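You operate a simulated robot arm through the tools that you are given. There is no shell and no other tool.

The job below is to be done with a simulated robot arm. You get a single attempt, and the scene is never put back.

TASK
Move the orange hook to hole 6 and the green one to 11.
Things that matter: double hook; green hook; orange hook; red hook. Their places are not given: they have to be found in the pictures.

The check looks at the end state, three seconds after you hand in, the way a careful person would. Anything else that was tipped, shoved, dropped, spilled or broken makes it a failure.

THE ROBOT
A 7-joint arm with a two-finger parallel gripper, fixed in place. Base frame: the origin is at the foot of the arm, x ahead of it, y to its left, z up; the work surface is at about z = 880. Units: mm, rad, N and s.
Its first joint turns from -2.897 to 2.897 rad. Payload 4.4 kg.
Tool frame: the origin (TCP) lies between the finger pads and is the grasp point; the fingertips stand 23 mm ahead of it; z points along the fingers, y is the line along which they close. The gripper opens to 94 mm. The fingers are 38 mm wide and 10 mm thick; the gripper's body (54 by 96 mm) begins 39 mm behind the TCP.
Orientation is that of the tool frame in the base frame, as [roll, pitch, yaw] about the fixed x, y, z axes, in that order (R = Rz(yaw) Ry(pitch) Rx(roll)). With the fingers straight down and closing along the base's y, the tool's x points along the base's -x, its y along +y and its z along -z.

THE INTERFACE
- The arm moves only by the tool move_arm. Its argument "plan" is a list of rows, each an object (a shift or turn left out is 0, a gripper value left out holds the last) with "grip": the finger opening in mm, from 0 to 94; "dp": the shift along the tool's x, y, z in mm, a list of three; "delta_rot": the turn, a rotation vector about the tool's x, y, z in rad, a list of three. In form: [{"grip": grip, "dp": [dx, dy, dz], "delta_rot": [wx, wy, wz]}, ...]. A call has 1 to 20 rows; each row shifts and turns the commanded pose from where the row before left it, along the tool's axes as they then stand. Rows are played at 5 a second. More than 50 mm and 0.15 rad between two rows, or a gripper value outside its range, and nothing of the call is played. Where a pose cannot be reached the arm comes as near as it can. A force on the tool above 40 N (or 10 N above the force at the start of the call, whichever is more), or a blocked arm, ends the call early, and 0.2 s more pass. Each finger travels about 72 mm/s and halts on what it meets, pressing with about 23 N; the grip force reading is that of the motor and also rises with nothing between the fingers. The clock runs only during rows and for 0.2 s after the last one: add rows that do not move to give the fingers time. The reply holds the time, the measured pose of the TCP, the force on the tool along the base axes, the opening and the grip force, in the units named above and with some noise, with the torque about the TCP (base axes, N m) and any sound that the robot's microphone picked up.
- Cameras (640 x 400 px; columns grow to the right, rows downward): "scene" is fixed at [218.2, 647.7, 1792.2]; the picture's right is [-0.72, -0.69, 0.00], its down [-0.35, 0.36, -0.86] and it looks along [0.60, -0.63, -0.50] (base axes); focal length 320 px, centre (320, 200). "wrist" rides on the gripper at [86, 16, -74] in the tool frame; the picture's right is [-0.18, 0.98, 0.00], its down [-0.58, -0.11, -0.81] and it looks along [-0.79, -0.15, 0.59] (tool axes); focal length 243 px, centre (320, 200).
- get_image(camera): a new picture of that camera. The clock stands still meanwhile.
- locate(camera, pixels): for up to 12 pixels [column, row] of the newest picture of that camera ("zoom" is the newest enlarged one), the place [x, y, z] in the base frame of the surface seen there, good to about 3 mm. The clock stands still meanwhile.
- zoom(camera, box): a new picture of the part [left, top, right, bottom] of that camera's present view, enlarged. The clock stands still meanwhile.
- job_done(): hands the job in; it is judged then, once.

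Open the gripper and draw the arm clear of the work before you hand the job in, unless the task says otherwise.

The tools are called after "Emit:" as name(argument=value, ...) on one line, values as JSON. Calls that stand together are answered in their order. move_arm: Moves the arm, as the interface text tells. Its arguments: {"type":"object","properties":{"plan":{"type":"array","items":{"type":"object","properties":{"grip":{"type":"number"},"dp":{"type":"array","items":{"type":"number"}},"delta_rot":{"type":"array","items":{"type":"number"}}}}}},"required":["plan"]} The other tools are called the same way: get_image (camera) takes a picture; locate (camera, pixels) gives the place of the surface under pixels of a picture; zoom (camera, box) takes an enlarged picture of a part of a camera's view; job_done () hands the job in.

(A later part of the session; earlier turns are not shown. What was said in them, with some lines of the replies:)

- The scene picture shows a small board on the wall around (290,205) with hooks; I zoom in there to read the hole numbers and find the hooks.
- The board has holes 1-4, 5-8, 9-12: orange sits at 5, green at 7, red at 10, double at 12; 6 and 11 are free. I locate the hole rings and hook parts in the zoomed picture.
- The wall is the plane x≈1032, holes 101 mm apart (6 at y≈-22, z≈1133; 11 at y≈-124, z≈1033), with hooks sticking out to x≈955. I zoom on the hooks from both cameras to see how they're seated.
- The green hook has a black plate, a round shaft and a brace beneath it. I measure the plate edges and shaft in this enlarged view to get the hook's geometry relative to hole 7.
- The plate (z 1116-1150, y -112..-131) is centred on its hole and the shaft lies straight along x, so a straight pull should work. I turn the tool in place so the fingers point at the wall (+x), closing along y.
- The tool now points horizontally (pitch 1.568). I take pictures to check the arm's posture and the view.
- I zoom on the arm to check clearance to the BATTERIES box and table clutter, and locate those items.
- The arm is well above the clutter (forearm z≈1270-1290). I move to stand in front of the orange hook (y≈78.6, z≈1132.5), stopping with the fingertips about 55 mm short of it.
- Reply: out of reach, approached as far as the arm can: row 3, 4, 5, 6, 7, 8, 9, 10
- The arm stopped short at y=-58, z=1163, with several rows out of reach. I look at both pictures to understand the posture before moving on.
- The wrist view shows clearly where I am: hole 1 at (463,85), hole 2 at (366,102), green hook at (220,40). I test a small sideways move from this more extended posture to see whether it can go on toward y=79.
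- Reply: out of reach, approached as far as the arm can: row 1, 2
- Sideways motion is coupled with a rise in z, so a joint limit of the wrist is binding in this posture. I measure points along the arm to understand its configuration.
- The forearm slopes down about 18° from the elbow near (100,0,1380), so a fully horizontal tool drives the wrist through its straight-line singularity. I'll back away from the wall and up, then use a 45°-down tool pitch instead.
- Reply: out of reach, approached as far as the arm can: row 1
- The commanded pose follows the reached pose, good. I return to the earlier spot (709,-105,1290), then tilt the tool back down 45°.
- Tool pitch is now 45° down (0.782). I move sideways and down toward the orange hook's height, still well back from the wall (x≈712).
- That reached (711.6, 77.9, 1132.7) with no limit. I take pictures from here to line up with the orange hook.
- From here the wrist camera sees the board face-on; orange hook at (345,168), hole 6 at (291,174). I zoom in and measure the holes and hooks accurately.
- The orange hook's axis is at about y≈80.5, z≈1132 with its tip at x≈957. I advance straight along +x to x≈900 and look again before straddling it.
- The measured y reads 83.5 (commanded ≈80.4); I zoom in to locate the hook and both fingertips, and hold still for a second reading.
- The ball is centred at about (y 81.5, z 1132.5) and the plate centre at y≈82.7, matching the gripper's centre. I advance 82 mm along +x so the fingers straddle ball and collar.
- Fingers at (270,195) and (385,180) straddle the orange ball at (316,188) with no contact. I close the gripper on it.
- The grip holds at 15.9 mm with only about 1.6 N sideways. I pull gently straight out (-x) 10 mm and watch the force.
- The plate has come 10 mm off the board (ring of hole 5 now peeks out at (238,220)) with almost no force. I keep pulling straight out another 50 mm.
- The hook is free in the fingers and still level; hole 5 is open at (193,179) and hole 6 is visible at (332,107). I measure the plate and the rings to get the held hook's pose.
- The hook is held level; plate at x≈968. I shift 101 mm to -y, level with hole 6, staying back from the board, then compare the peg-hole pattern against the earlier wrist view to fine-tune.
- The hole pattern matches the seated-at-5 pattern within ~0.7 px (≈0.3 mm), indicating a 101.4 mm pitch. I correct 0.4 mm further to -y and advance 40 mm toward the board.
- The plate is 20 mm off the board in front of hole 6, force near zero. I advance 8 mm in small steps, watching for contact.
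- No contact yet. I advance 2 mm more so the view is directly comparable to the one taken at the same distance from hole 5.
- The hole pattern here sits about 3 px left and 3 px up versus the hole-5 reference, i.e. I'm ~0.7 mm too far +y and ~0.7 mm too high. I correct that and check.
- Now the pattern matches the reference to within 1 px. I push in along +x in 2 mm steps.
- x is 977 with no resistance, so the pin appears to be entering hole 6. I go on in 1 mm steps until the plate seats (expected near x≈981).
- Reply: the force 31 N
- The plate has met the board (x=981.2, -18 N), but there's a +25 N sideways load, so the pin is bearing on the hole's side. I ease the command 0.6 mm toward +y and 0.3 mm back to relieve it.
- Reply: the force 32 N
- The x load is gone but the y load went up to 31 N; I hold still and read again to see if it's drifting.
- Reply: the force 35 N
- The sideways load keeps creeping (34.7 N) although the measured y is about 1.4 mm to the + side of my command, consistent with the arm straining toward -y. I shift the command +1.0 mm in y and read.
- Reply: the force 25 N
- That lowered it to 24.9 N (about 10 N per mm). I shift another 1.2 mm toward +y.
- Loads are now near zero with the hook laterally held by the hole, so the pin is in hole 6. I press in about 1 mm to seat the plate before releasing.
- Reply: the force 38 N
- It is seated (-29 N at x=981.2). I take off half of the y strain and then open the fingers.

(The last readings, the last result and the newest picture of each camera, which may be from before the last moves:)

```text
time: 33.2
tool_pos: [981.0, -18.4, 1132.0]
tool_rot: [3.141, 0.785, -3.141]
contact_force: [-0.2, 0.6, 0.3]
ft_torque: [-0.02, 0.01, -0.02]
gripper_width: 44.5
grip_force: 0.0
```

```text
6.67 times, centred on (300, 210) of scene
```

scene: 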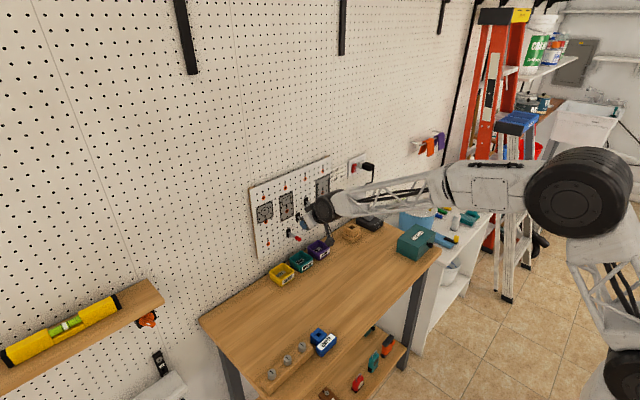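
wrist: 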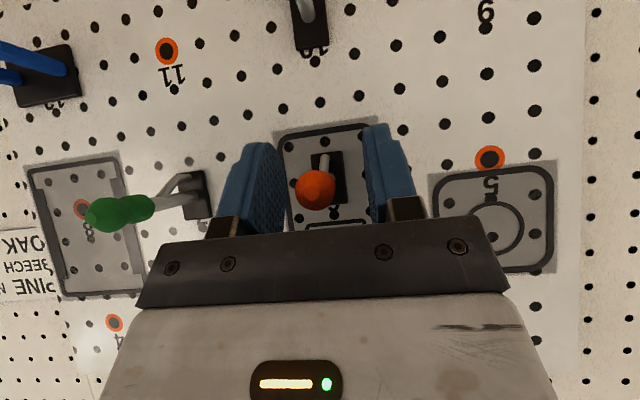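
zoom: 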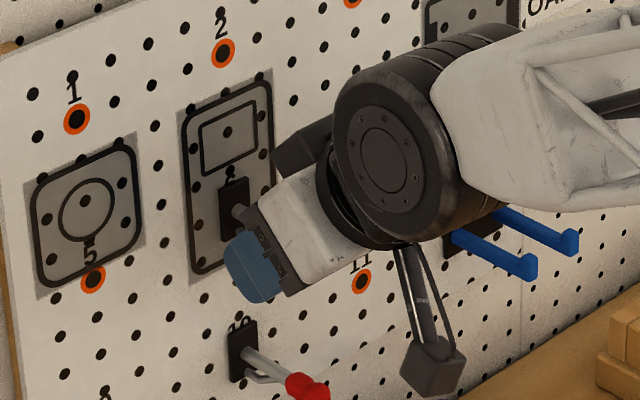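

The gripper is open and the orange hook stays in hole 6. I withdraw straight back along -x about 100 mm and look.

Emit:
move_arm(plan=[{"dp": [7.1, 0, -7.1]}, {"dp": [14.2, 0, -14.2]}, {"dp": [14.2, 0, -14.2]}, {"dp": [17.7, 0, -17.7]}, {"dp": [17.7, 0, -17.7]}, {}, {}])

Emit:
get_image(camera="wrist")

Emit:
zoom(camera="scene", box=[250, 180, 340, 250])

```text
time: 34.8
tool_pos: [879.6, -18.9, 1132.4]
tool_rot: [-3.141, 0.784, 3.141]
contact_force: [0.1, 0.0, -0.1]
ft_torque: [-0.03, -0.03, 0.02]
gripper_width: 44.1
grip_force: 0.1
```

```text
taken
```

wrist: 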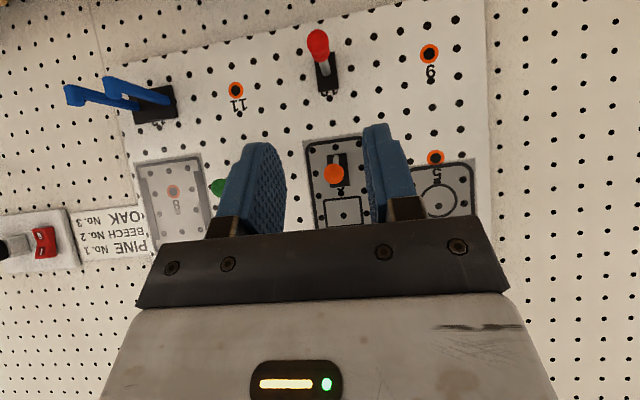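

```text
5.71 times, centred on (295, 215) of scene
```

zoom: 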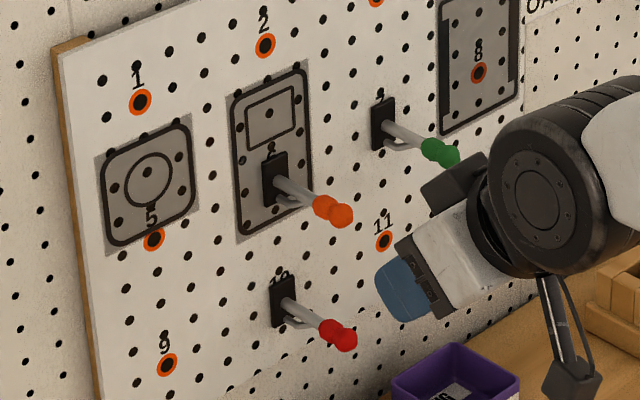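

Orange hangs correctly in hole 6, identical in pose to the red one. I now shift -101.5 mm in y to stand in front of the green hook at hole 7.

Emit:
move_arm(plan=[{"grip": 50, "dp": [0, -20.3, 0]}, {"dp": [0, -20.3, 0]}, {"dp": [0, -20.3, 0]}, {"dp": [0, -20.3, 0]}, {"dp": [0, -20.3, 0]}, {}, {}])

Emit:
zoom(camera="wrist", box=[230, 100, 430, 225])

```text
time: 36.4
tool_pos: [879.8, -118.5, 1132.6]
tool_rot: [3.141, 0.782, -3.14]
contact_force: [0.1, -0.2, -0.7]
ft_torque: [-0.05, 0.0, 0.01]
gripper_width: 50.1
grip_force: 0.1
```

```text
3.20 times, centred on (330, 162) of wrist
```

zoom: 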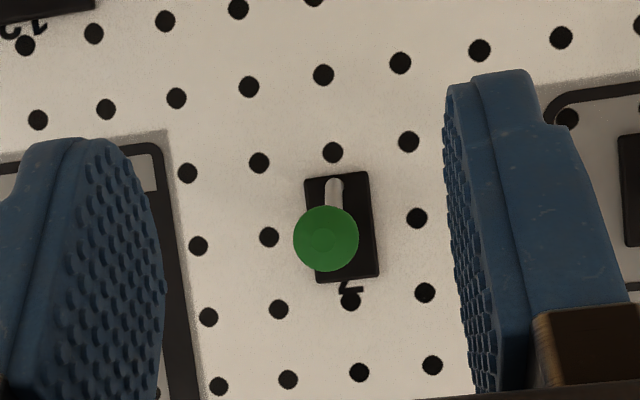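

The green ball at (326,238) sits centred between the fingers just as the orange one did. I advance 101 mm along +x to straddle it.

Emit:
move_arm(plan=[{"dp": [-14.3, 0, 14.3]}, {"dp": [-14.3, 0, 14.3]}, {"dp": [-14.3, 0, 14.3]}, {"dp": [-14.3, 0, 14.3]}, {"dp": [-14.3, 0, 14.3]}, {}, {}])

Emit:
get_image(camera="wrist")

Emit:
zoom(camera="wrist", box=[220, 100, 420, 225])

Emit:
zoom(camera="scene", box=[270, 160, 370, 250])

```text
time: 38.0
tool_pos: [982.5, -122.4, 1133.0]
tool_rot: [3.142, 0.784, 3.141]
contact_force: [0.7, -0.5, -0.2]
ft_torque: [0.01, 0.02, -0.02]
gripper_width: 50.3
grip_force: 0.0
```

```text
taken
```

wrist: 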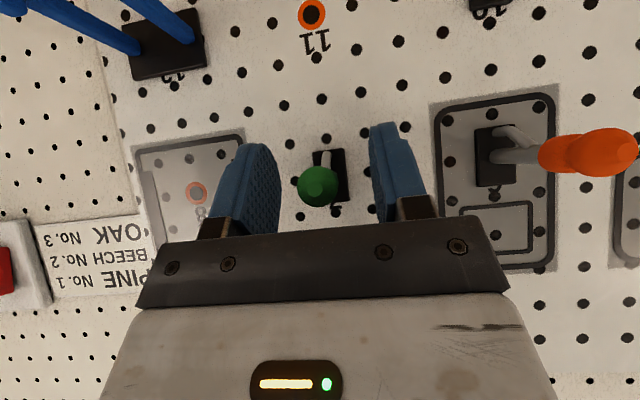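

```text
3.20 times, centred on (320, 162) of wrist
```

zoom: 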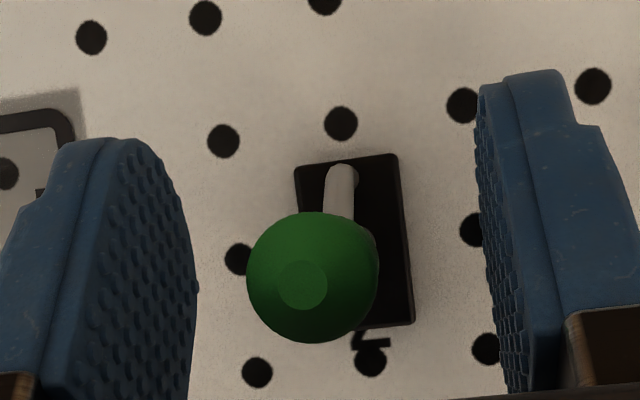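

```text
4.44 times, centred on (320, 205) of scene
```

zoom: 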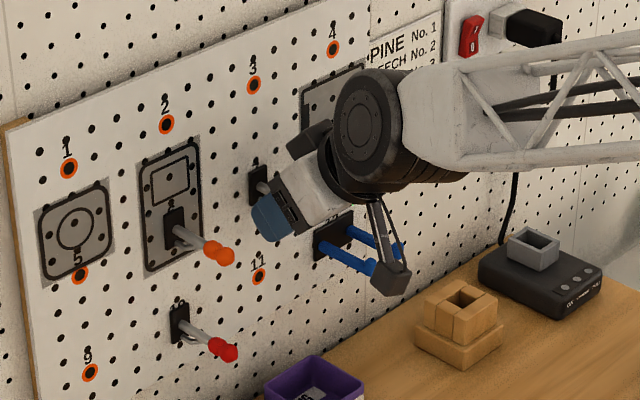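

The fingers straddle the green ball symmetrically (ball at (317,187), pads at 280 and 370) and nothing else is near. I close on it.

Emit:
move_arm(plan=[{"grip": 30}, {"grip": 20}, {"grip": 10}, {"grip": 4}, {}, {}])

Emit:
zoom(camera="wrist", box=[220, 100, 420, 225])

```text
time: 39.4
tool_pos: [982.5, -121.2, 1133.3]
tool_rot: [-3.14, 0.784, -3.141]
contact_force: [-1.9, 21.3, 0.5]
ft_torque: [0.01, 0.04, -0.01]
gripper_width: 15.8
grip_force: 22.8
```

```text
3.20 times, centred on (320, 162) of wrist
```

zoom: 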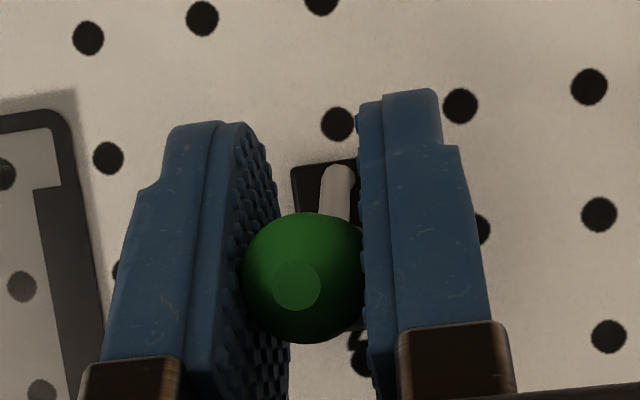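

It's gripped at 15.8 mm, with a +21 N sideways strain as the hook pulls the hand about 1.2 mm over. I shift the command +1.3 mm in y to relax it before pulling.

Emit:
move_arm(plan=[{"dp": [0, 0.7, 0]}, {"dp": [0, 0.6, 0]}, {}])

```text
time: 40.2
tool_pos: [981.5, -118.9, 1132.1]
tool_rot: [-3.141, 0.783, 3.141]
contact_force: [-3.0, -0.2, 0.3]
ft_torque: [-0.01, 0.01, 0.0]
gripper_width: 16.0
grip_force: 23.1
```

The strain is gone. I take a reference zoom of this seated pose, then pull straight out.

Emit:
zoom(camera="wrist", box=[220, 100, 420, 225])

Emit:
move_arm(plan=[{"dp": [2.1, 0, -2.1]}, {"dp": [2.1, 0, -2.1]}, {"dp": [2.9, 0, -2.9]}, {}, {}])

Emit:
zoom(camera="wrist", box=[220, 100, 420, 225])

```text
3.20 times, centred on (320, 162) of wrist
```

zoom: 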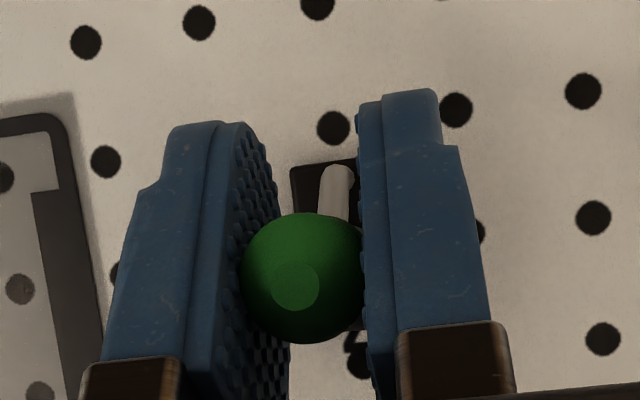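

```text
time: 41.4
tool_pos: [971.7, -117.6, 1131.0]
tool_rot: [-3.141, 0.784, 3.141]
contact_force: [-0.3, 0.2, -0.9]
ft_torque: [0.01, -0.01, 0.03]
gripper_width: 15.7
grip_force: 23.0
```

```text
3.20 times, centred on (320, 162) of wrist
```

zoom: 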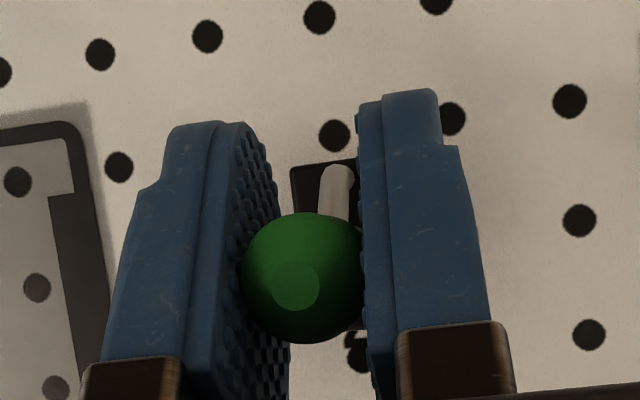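

The pull is free (force ≈0). I continue another 50 mm straight out and check.

Emit:
move_arm(plan=[{"dp": [7.1, 0, -7.1]}, {"dp": [7.1, 0, -7.1]}, {"dp": [7.1, 0, -7.1]}, {"dp": [7.1, 0, -7.1]}, {"dp": [7.1, 0, -7.1]}, {}, {}])

Emit:
zoom(camera="wrist", box=[180, 60, 440, 225])

Emit:
zoom(camera="scene", box=[270, 160, 370, 250])

```text
time: 43.0
tool_pos: [922.0, -118.4, 1132.2]
tool_rot: [3.141, 0.783, -3.141]
contact_force: [0.8, 0.1, 0.2]
ft_torque: [0.0, 0.0, -0.06]
gripper_width: 15.6
grip_force: 23.1
```

```text
2.42 times, centred on (310, 142) of wrist
```

zoom: 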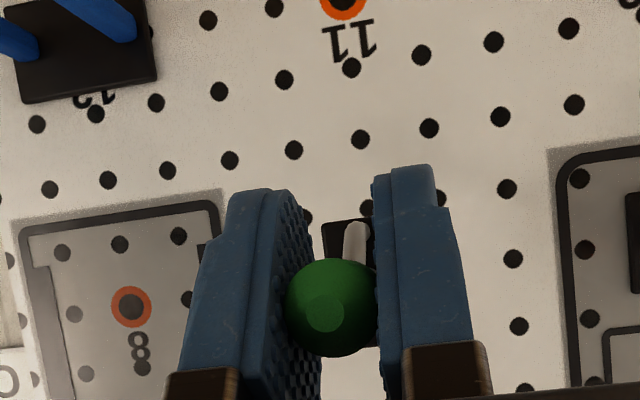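

```text
4.44 times, centred on (320, 205) of scene
```

zoom: 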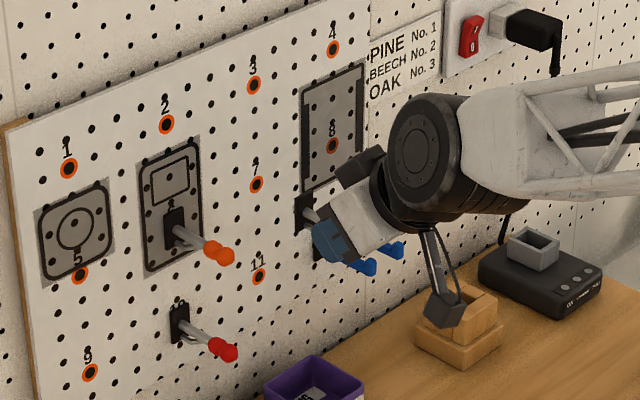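

Green is free and hole 7 is open; nothing else moved. I lower 101.5 mm at this stand-off to come level with hole 11.

Emit:
move_arm(plan=[{"dp": [11.94, 0, 11.98]}, {"dp": [11.94, 0, 11.98]}, {"dp": [11.94, 0, 11.98]}, {"dp": [11.94, 0, 11.98]}, {"dp": [11.94, 0, 11.98]}, {"dp": [11.94, 0, 11.98]}, {}, {}])

Emit:
zoom(camera="wrist", box=[180, 60, 440, 225])

Emit:
get_image(camera="scene")

Emit:
zoom(camera="scene", box=[270, 170, 390, 270])

```text
time: 44.8
tool_pos: [922.3, -120.0, 1030.9]
tool_rot: [3.142, 0.783, 3.141]
contact_force: [-0.2, -0.5, 0.9]
ft_torque: [0.0, 0.0, 0.05]
gripper_width: 15.7
grip_force: 23.2
```

```text
2.42 times, centred on (310, 142) of wrist
```

zoom: 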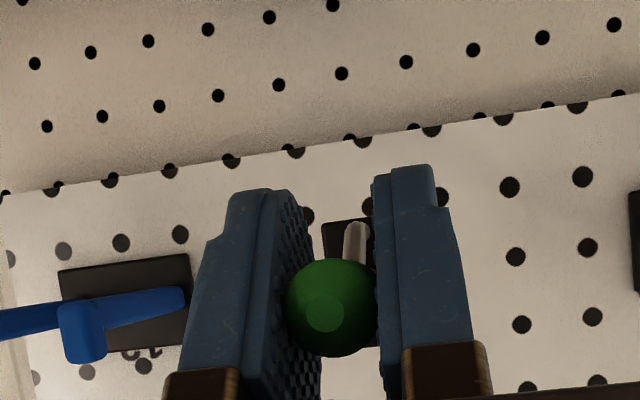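

```text
taken
```

scene: 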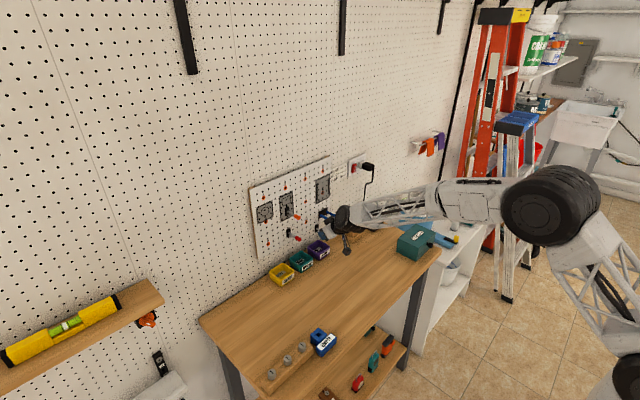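

```text
4.00 times, centred on (330, 220) of scene
```

zoom: 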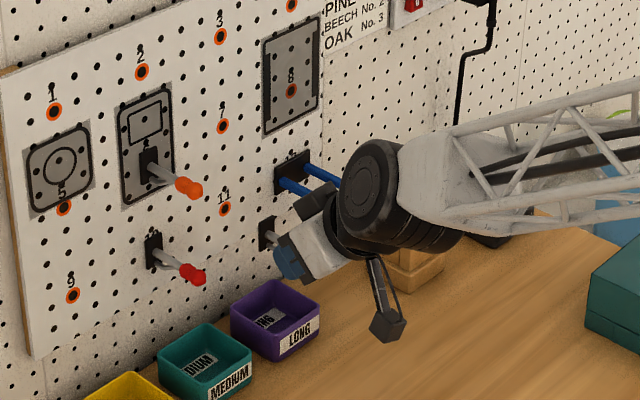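

The pattern is within about 0.8 mm of the reference. Before going in, I check how far the double hook's near prong (85,330)/(180,295) and plate edge are from the gripper.

Emit:
zoom(camera="wrist", box=[180, 60, 440, 225])

Emit:
locate(camera="zoom", pixels=[[85, 335], [180, 297], [190, 265], [188, 340], [60, 275], [20, 322], [327, 313], [350, 235], [327, 225], [205, 260], [440, 250], [640, 200]])

```text
2.42 times, centred on (310, 142) of wrist
```

zoom: 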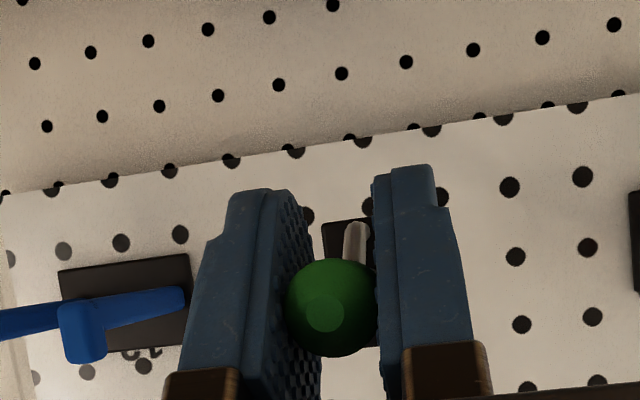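

```text
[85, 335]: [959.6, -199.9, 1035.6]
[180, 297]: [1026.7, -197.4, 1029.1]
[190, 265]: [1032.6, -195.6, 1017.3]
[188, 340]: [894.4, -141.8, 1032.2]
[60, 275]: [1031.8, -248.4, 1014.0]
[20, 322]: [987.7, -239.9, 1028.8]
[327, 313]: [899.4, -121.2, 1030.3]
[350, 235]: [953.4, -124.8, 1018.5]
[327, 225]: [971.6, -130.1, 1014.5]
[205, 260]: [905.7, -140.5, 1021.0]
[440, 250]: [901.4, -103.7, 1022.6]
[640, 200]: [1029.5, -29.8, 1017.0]
```

The near prong is at y≈-200, over 25 mm from the gripper's body edge, so the way is clear. I advance 40 mm, then 10 mm slowly to the comparison distance.

Emit:
move_arm(plan=[{"dp": [-7.1, 0, 7.1]}, {"dp": [-7.1, 0, 7.1]}, {"dp": [-7.1, 0, 7.1]}, {"dp": [-7.1, 0, 7.1]}, {"dp": [-1.8, 0, 1.8]}, {"dp": [-1.8, 0, 1.8]}, {"dp": [-1.75, 0, 1.75]}, {"dp": [-1.75, 0, 1.75]}, {}, {}])

Emit:
zoom(camera="wrist", box=[220, 100, 420, 225])

Emit:
zoom(camera="scene", box=[290, 190, 350, 240])

```text
time: 47.0
tool_pos: [972.0, -120.3, 1029.1]
tool_rot: [-3.141, 0.784, 3.14]
contact_force: [0.0, 0.4, -0.8]
ft_torque: [0.01, 0.03, 0.0]
gripper_width: 15.7
grip_force: 23.2
```

```text
3.20 times, centred on (320, 162) of wrist
```

zoom: 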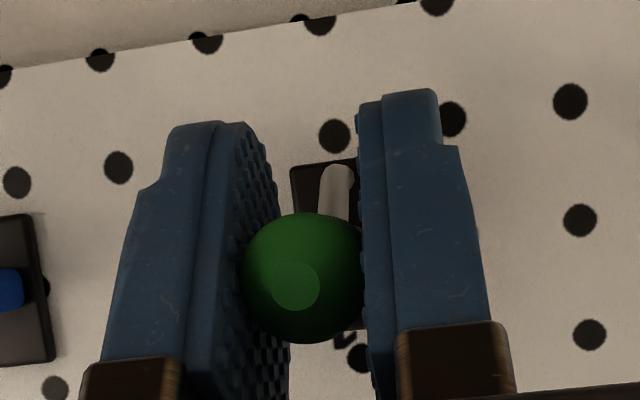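

```text
8.00 times, centred on (320, 215) of scene
```

zoom: 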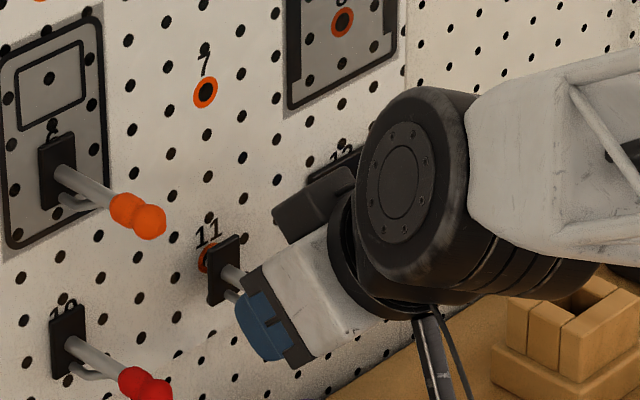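

The pattern now equals the view I had 10 mm out of hole 7 exactly; from the seated reference I know that pose was about 0.9 mm toward +y and 0.9 mm low. I correct by 0.6 mm each (to -y and up) and step in 6 mm.

Emit:
move_arm(plan=[{"dp": [-0.42, -0.6, -0.42]}, {}, {"dp": [-1.06, 0, 1.06]}, {"dp": [-1.06, 0, 1.06]}, {"dp": [-1.06, 0, 1.06]}, {"dp": [-1.06, 0, 1.06]}, {}])

Emit:
zoom(camera="wrist", box=[220, 100, 420, 225])

```text
time: 48.6
tool_pos: [978.7, -119.7, 1030.1]
tool_rot: [-3.141, 0.783, -3.141]
contact_force: [-0.5, 0.7, -0.4]
ft_torque: [0.01, -0.02, 0.03]
gripper_width: 15.9
grip_force: 23.2
```

```text
3.20 times, centred on (320, 162) of wrist
```

zoom: 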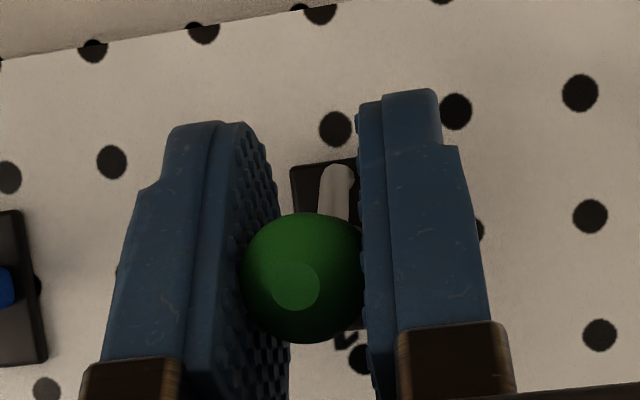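

Force is still zero and the pattern matches the seated reference to under 1 px. I go the last ~4 mm in 1 mm steps.

Emit:
move_arm(plan=[{"dp": [-0.71, 0, 0.71]}, {"dp": [-0.71, 0, 0.71]}, {"dp": [-0.71, 0, 0.71]}, {}])

Emit:
zoom(camera="wrist", box=[220, 100, 420, 225])

Emit:
zoom(camera="scene", box=[290, 190, 350, 240])

```text
time: 49.6
tool_pos: [980.7, -120.7, 1030.9]
tool_rot: [3.141, 0.782, 3.141]
contact_force: [-2.0, 0.6, 0.5]
ft_torque: [0.0, 0.01, 0.02]
gripper_width: 15.8
grip_force: 23.0
```

```text
3.20 times, centred on (320, 162) of wrist
```

zoom: 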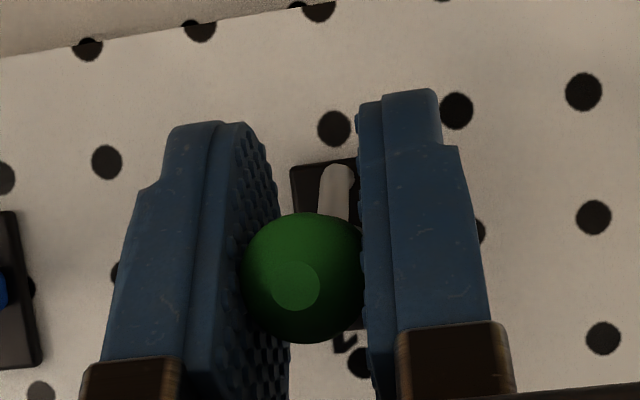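

```text
8.00 times, centred on (320, 215) of scene
```

zoom: 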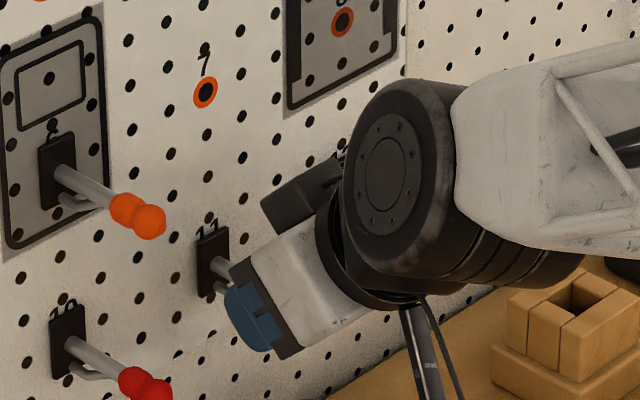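

The view is identical to the seated reference and the plate just touches (-2 N). I press 0.8 mm further to make sure it's seated.

Emit:
move_arm(plan=[{"dp": [-0.3, 0, 0.3]}, {"dp": [-0.3, 0, 0.3]}, {}])

```text
time: 50.4
tool_pos: [982.5, -120.5, 1030.1]
tool_rot: [3.141, 0.786, -3.141]
contact_force: [-18.4, -20.2, 6.9]
ft_torque: [0.0, -0.03, 0.01]
gripper_width: 15.7
grip_force: 23.0
```

Seated at x=982.5 (as it was at hole 7), -18 N. I ease the y strain by 0.8 mm and open the fingers.

Emit:
move_arm(plan=[{"dp": [0.15, -0.8, -0.15]}, {"grip": 18}, {"grip": 22}, {"grip": 30}, {"grip": 44}, {}, {}])

Emit:
zoom(camera="wrist", box=[220, 100, 420, 225])

Emit:
zoom(camera="scene", box=[290, 190, 350, 240])

```text
time: 52.0
tool_pos: [981.1, -121.1, 1030.3]
tool_rot: [3.141, 0.784, -3.141]
contact_force: [-0.2, 0.2, -0.4]
ft_torque: [0.05, -0.01, -0.02]
gripper_width: 43.9
grip_force: 0.0
```

```text
3.20 times, centred on (320, 162) of wrist
```

zoom: 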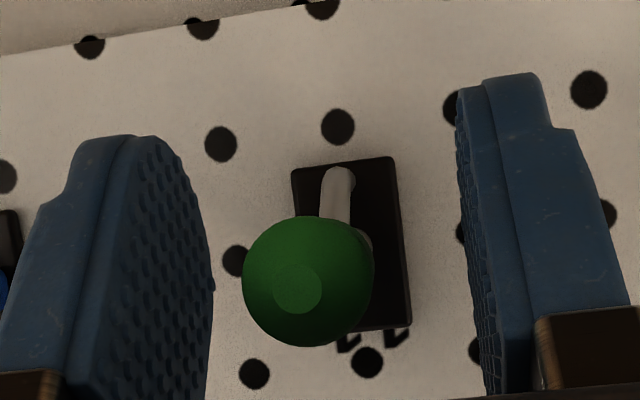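

```text
8.00 times, centred on (320, 215) of scene
```

zoom: 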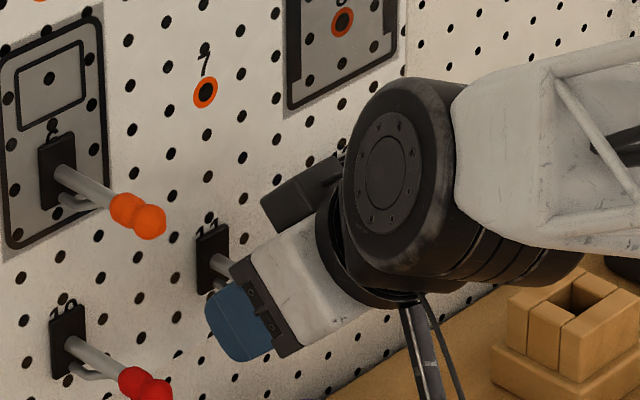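

The gripper is open and the green hook stays put at hole 11. I withdraw straight back about 140 mm, then rise clear of the work.

Emit:
move_arm(plan=[{"dp": [7.1, 0, -7.1]}, {"dp": [14.2, 0, -14.2]}, {"dp": [17.7, 0, -17.7]}, {"dp": [17.7, 0, -17.7]}, {"dp": [21, 0, -21]}, {"dp": [21, 0, -21]}, {"dp": [0, 0, -30]}, {"dp": [0, 0, -40]}, {"dp": [0, 0, -40]}, {"dp": [0, 0, -40]}, {}, {}])

Emit:
get_image(camera="wrist")

Emit:
zoom(camera="scene", box=[240, 150, 370, 260])

Emit:
get_image(camera="scene")

```text
time: 54.6
tool_pos: [735.5, -117.8, 1135.2]
tool_rot: [-3.141, 0.784, -3.141]
contact_force: [0.1, -0.4, 0.3]
ft_torque: [0.0, -0.03, 0.02]
gripper_width: 44.0
grip_force: 0.0
```

```text
taken
```

wrist: 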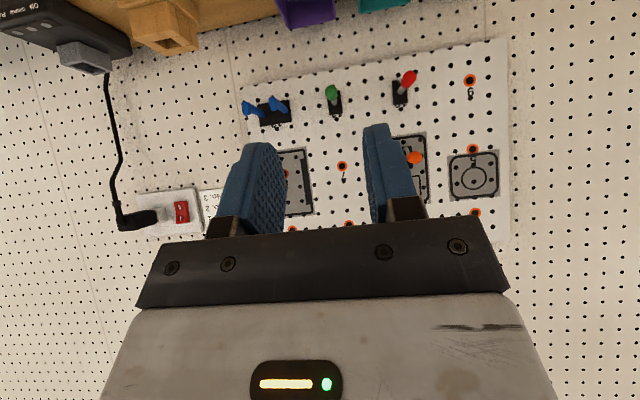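

```text
3.64 times, centred on (305, 205) of scene
```

zoom: 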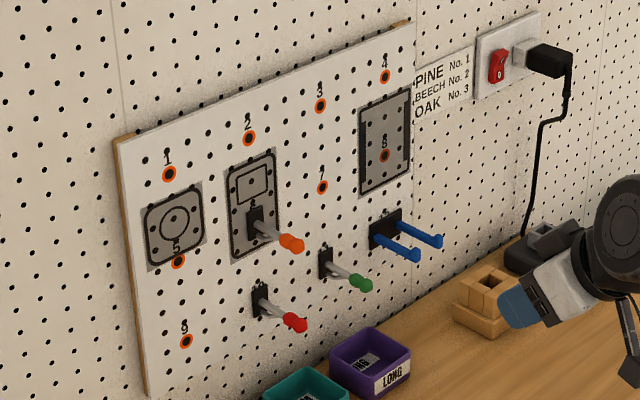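

```text
taken
```

scene: 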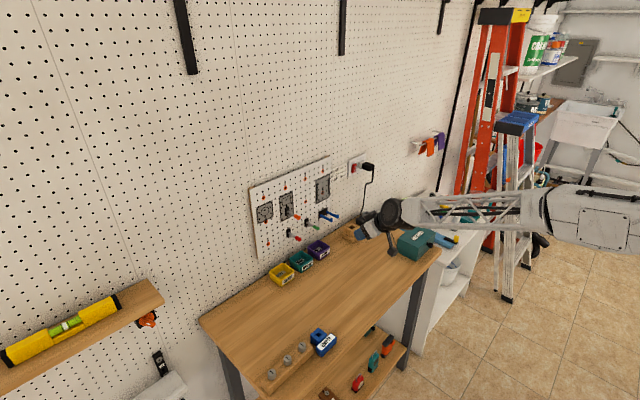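

Orange is at 6 and green at 11, red and double hook untouched. I zoom closer to verify both plates sit flush like the red one.

Emit:
zoom(camera="scene", box=[282, 195, 332, 235])

Emit:
locate(camera="zoom", pixels=[[92, 130], [95, 190], [98, 150], [222, 320], [330, 230], [352, 250], [355, 285], [120, 165], [380, 275], [250, 345]])

```text
10.00 times, centred on (307, 215) of scene
```

zoom: 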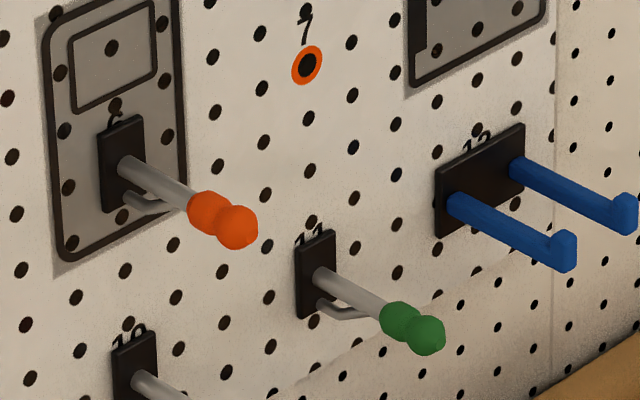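

```text
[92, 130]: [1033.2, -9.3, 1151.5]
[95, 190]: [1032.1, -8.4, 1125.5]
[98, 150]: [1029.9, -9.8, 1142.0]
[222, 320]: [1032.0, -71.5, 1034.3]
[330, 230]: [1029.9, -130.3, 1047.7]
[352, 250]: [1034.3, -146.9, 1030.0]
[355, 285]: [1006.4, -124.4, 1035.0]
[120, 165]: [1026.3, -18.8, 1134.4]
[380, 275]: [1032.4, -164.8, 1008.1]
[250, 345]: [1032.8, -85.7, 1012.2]
```

Both plates are flush with the board (x≈1026-1030 front faces) and upright. I open the gripper fully and raise the arm a bit further clear before handing in.

Emit:
move_arm(plan=[{"grip": 80, "dp": [-20, 0, -20]}, {"grip": 90, "dp": [-20, 0, -20]}, {"dp": [-20, 0, -20]}, {"dp": [-20, 0, -20]}, {"dp": [-20, 0, -20]}, {}, {}])

Emit:
get_image(camera="scene")

```text
time: 56.2
tool_pos: [736.8, -120.7, 1279.1]
tool_rot: [-3.141, 0.782, 3.14]
contact_force: [-0.5, -0.9, -0.3]
ft_torque: [0.0, -0.02, -0.02]
gripper_width: 89.9
grip_force: 0.0
```

```text
taken
```

scene: 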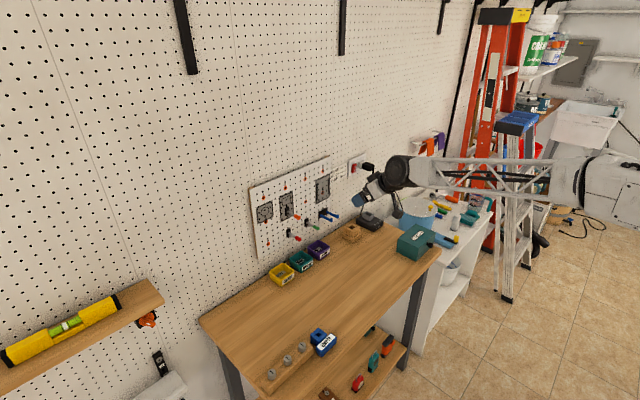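

The arm is clear at z≈1279 with the gripper open. Orange hangs in hole 6, green in hole 11, and everything else is where it was. I hand the job in.

Emit:
job_done()

```text
The job is handed in.
```

The orange hook is now in hole 6 and the green hook is in hole 11. In the last close-up pictures both hang upright with their plates flush against the board.

- **Other items:** the pictures show the red hook still in hole 10, the double hook still in hole 12, and nothing on the bench moved.
- **Side loads:** both hooks took some sideways load while I seated them (up to about 35 N for orange and 20 N for green). I eased the strain before opening the gripper, and neither hook moved when released.
- **Arm:** the gripper was open and the arm raised clear of the board when I handed in. The hand-in was accepted, but I have not seen the result of the check.
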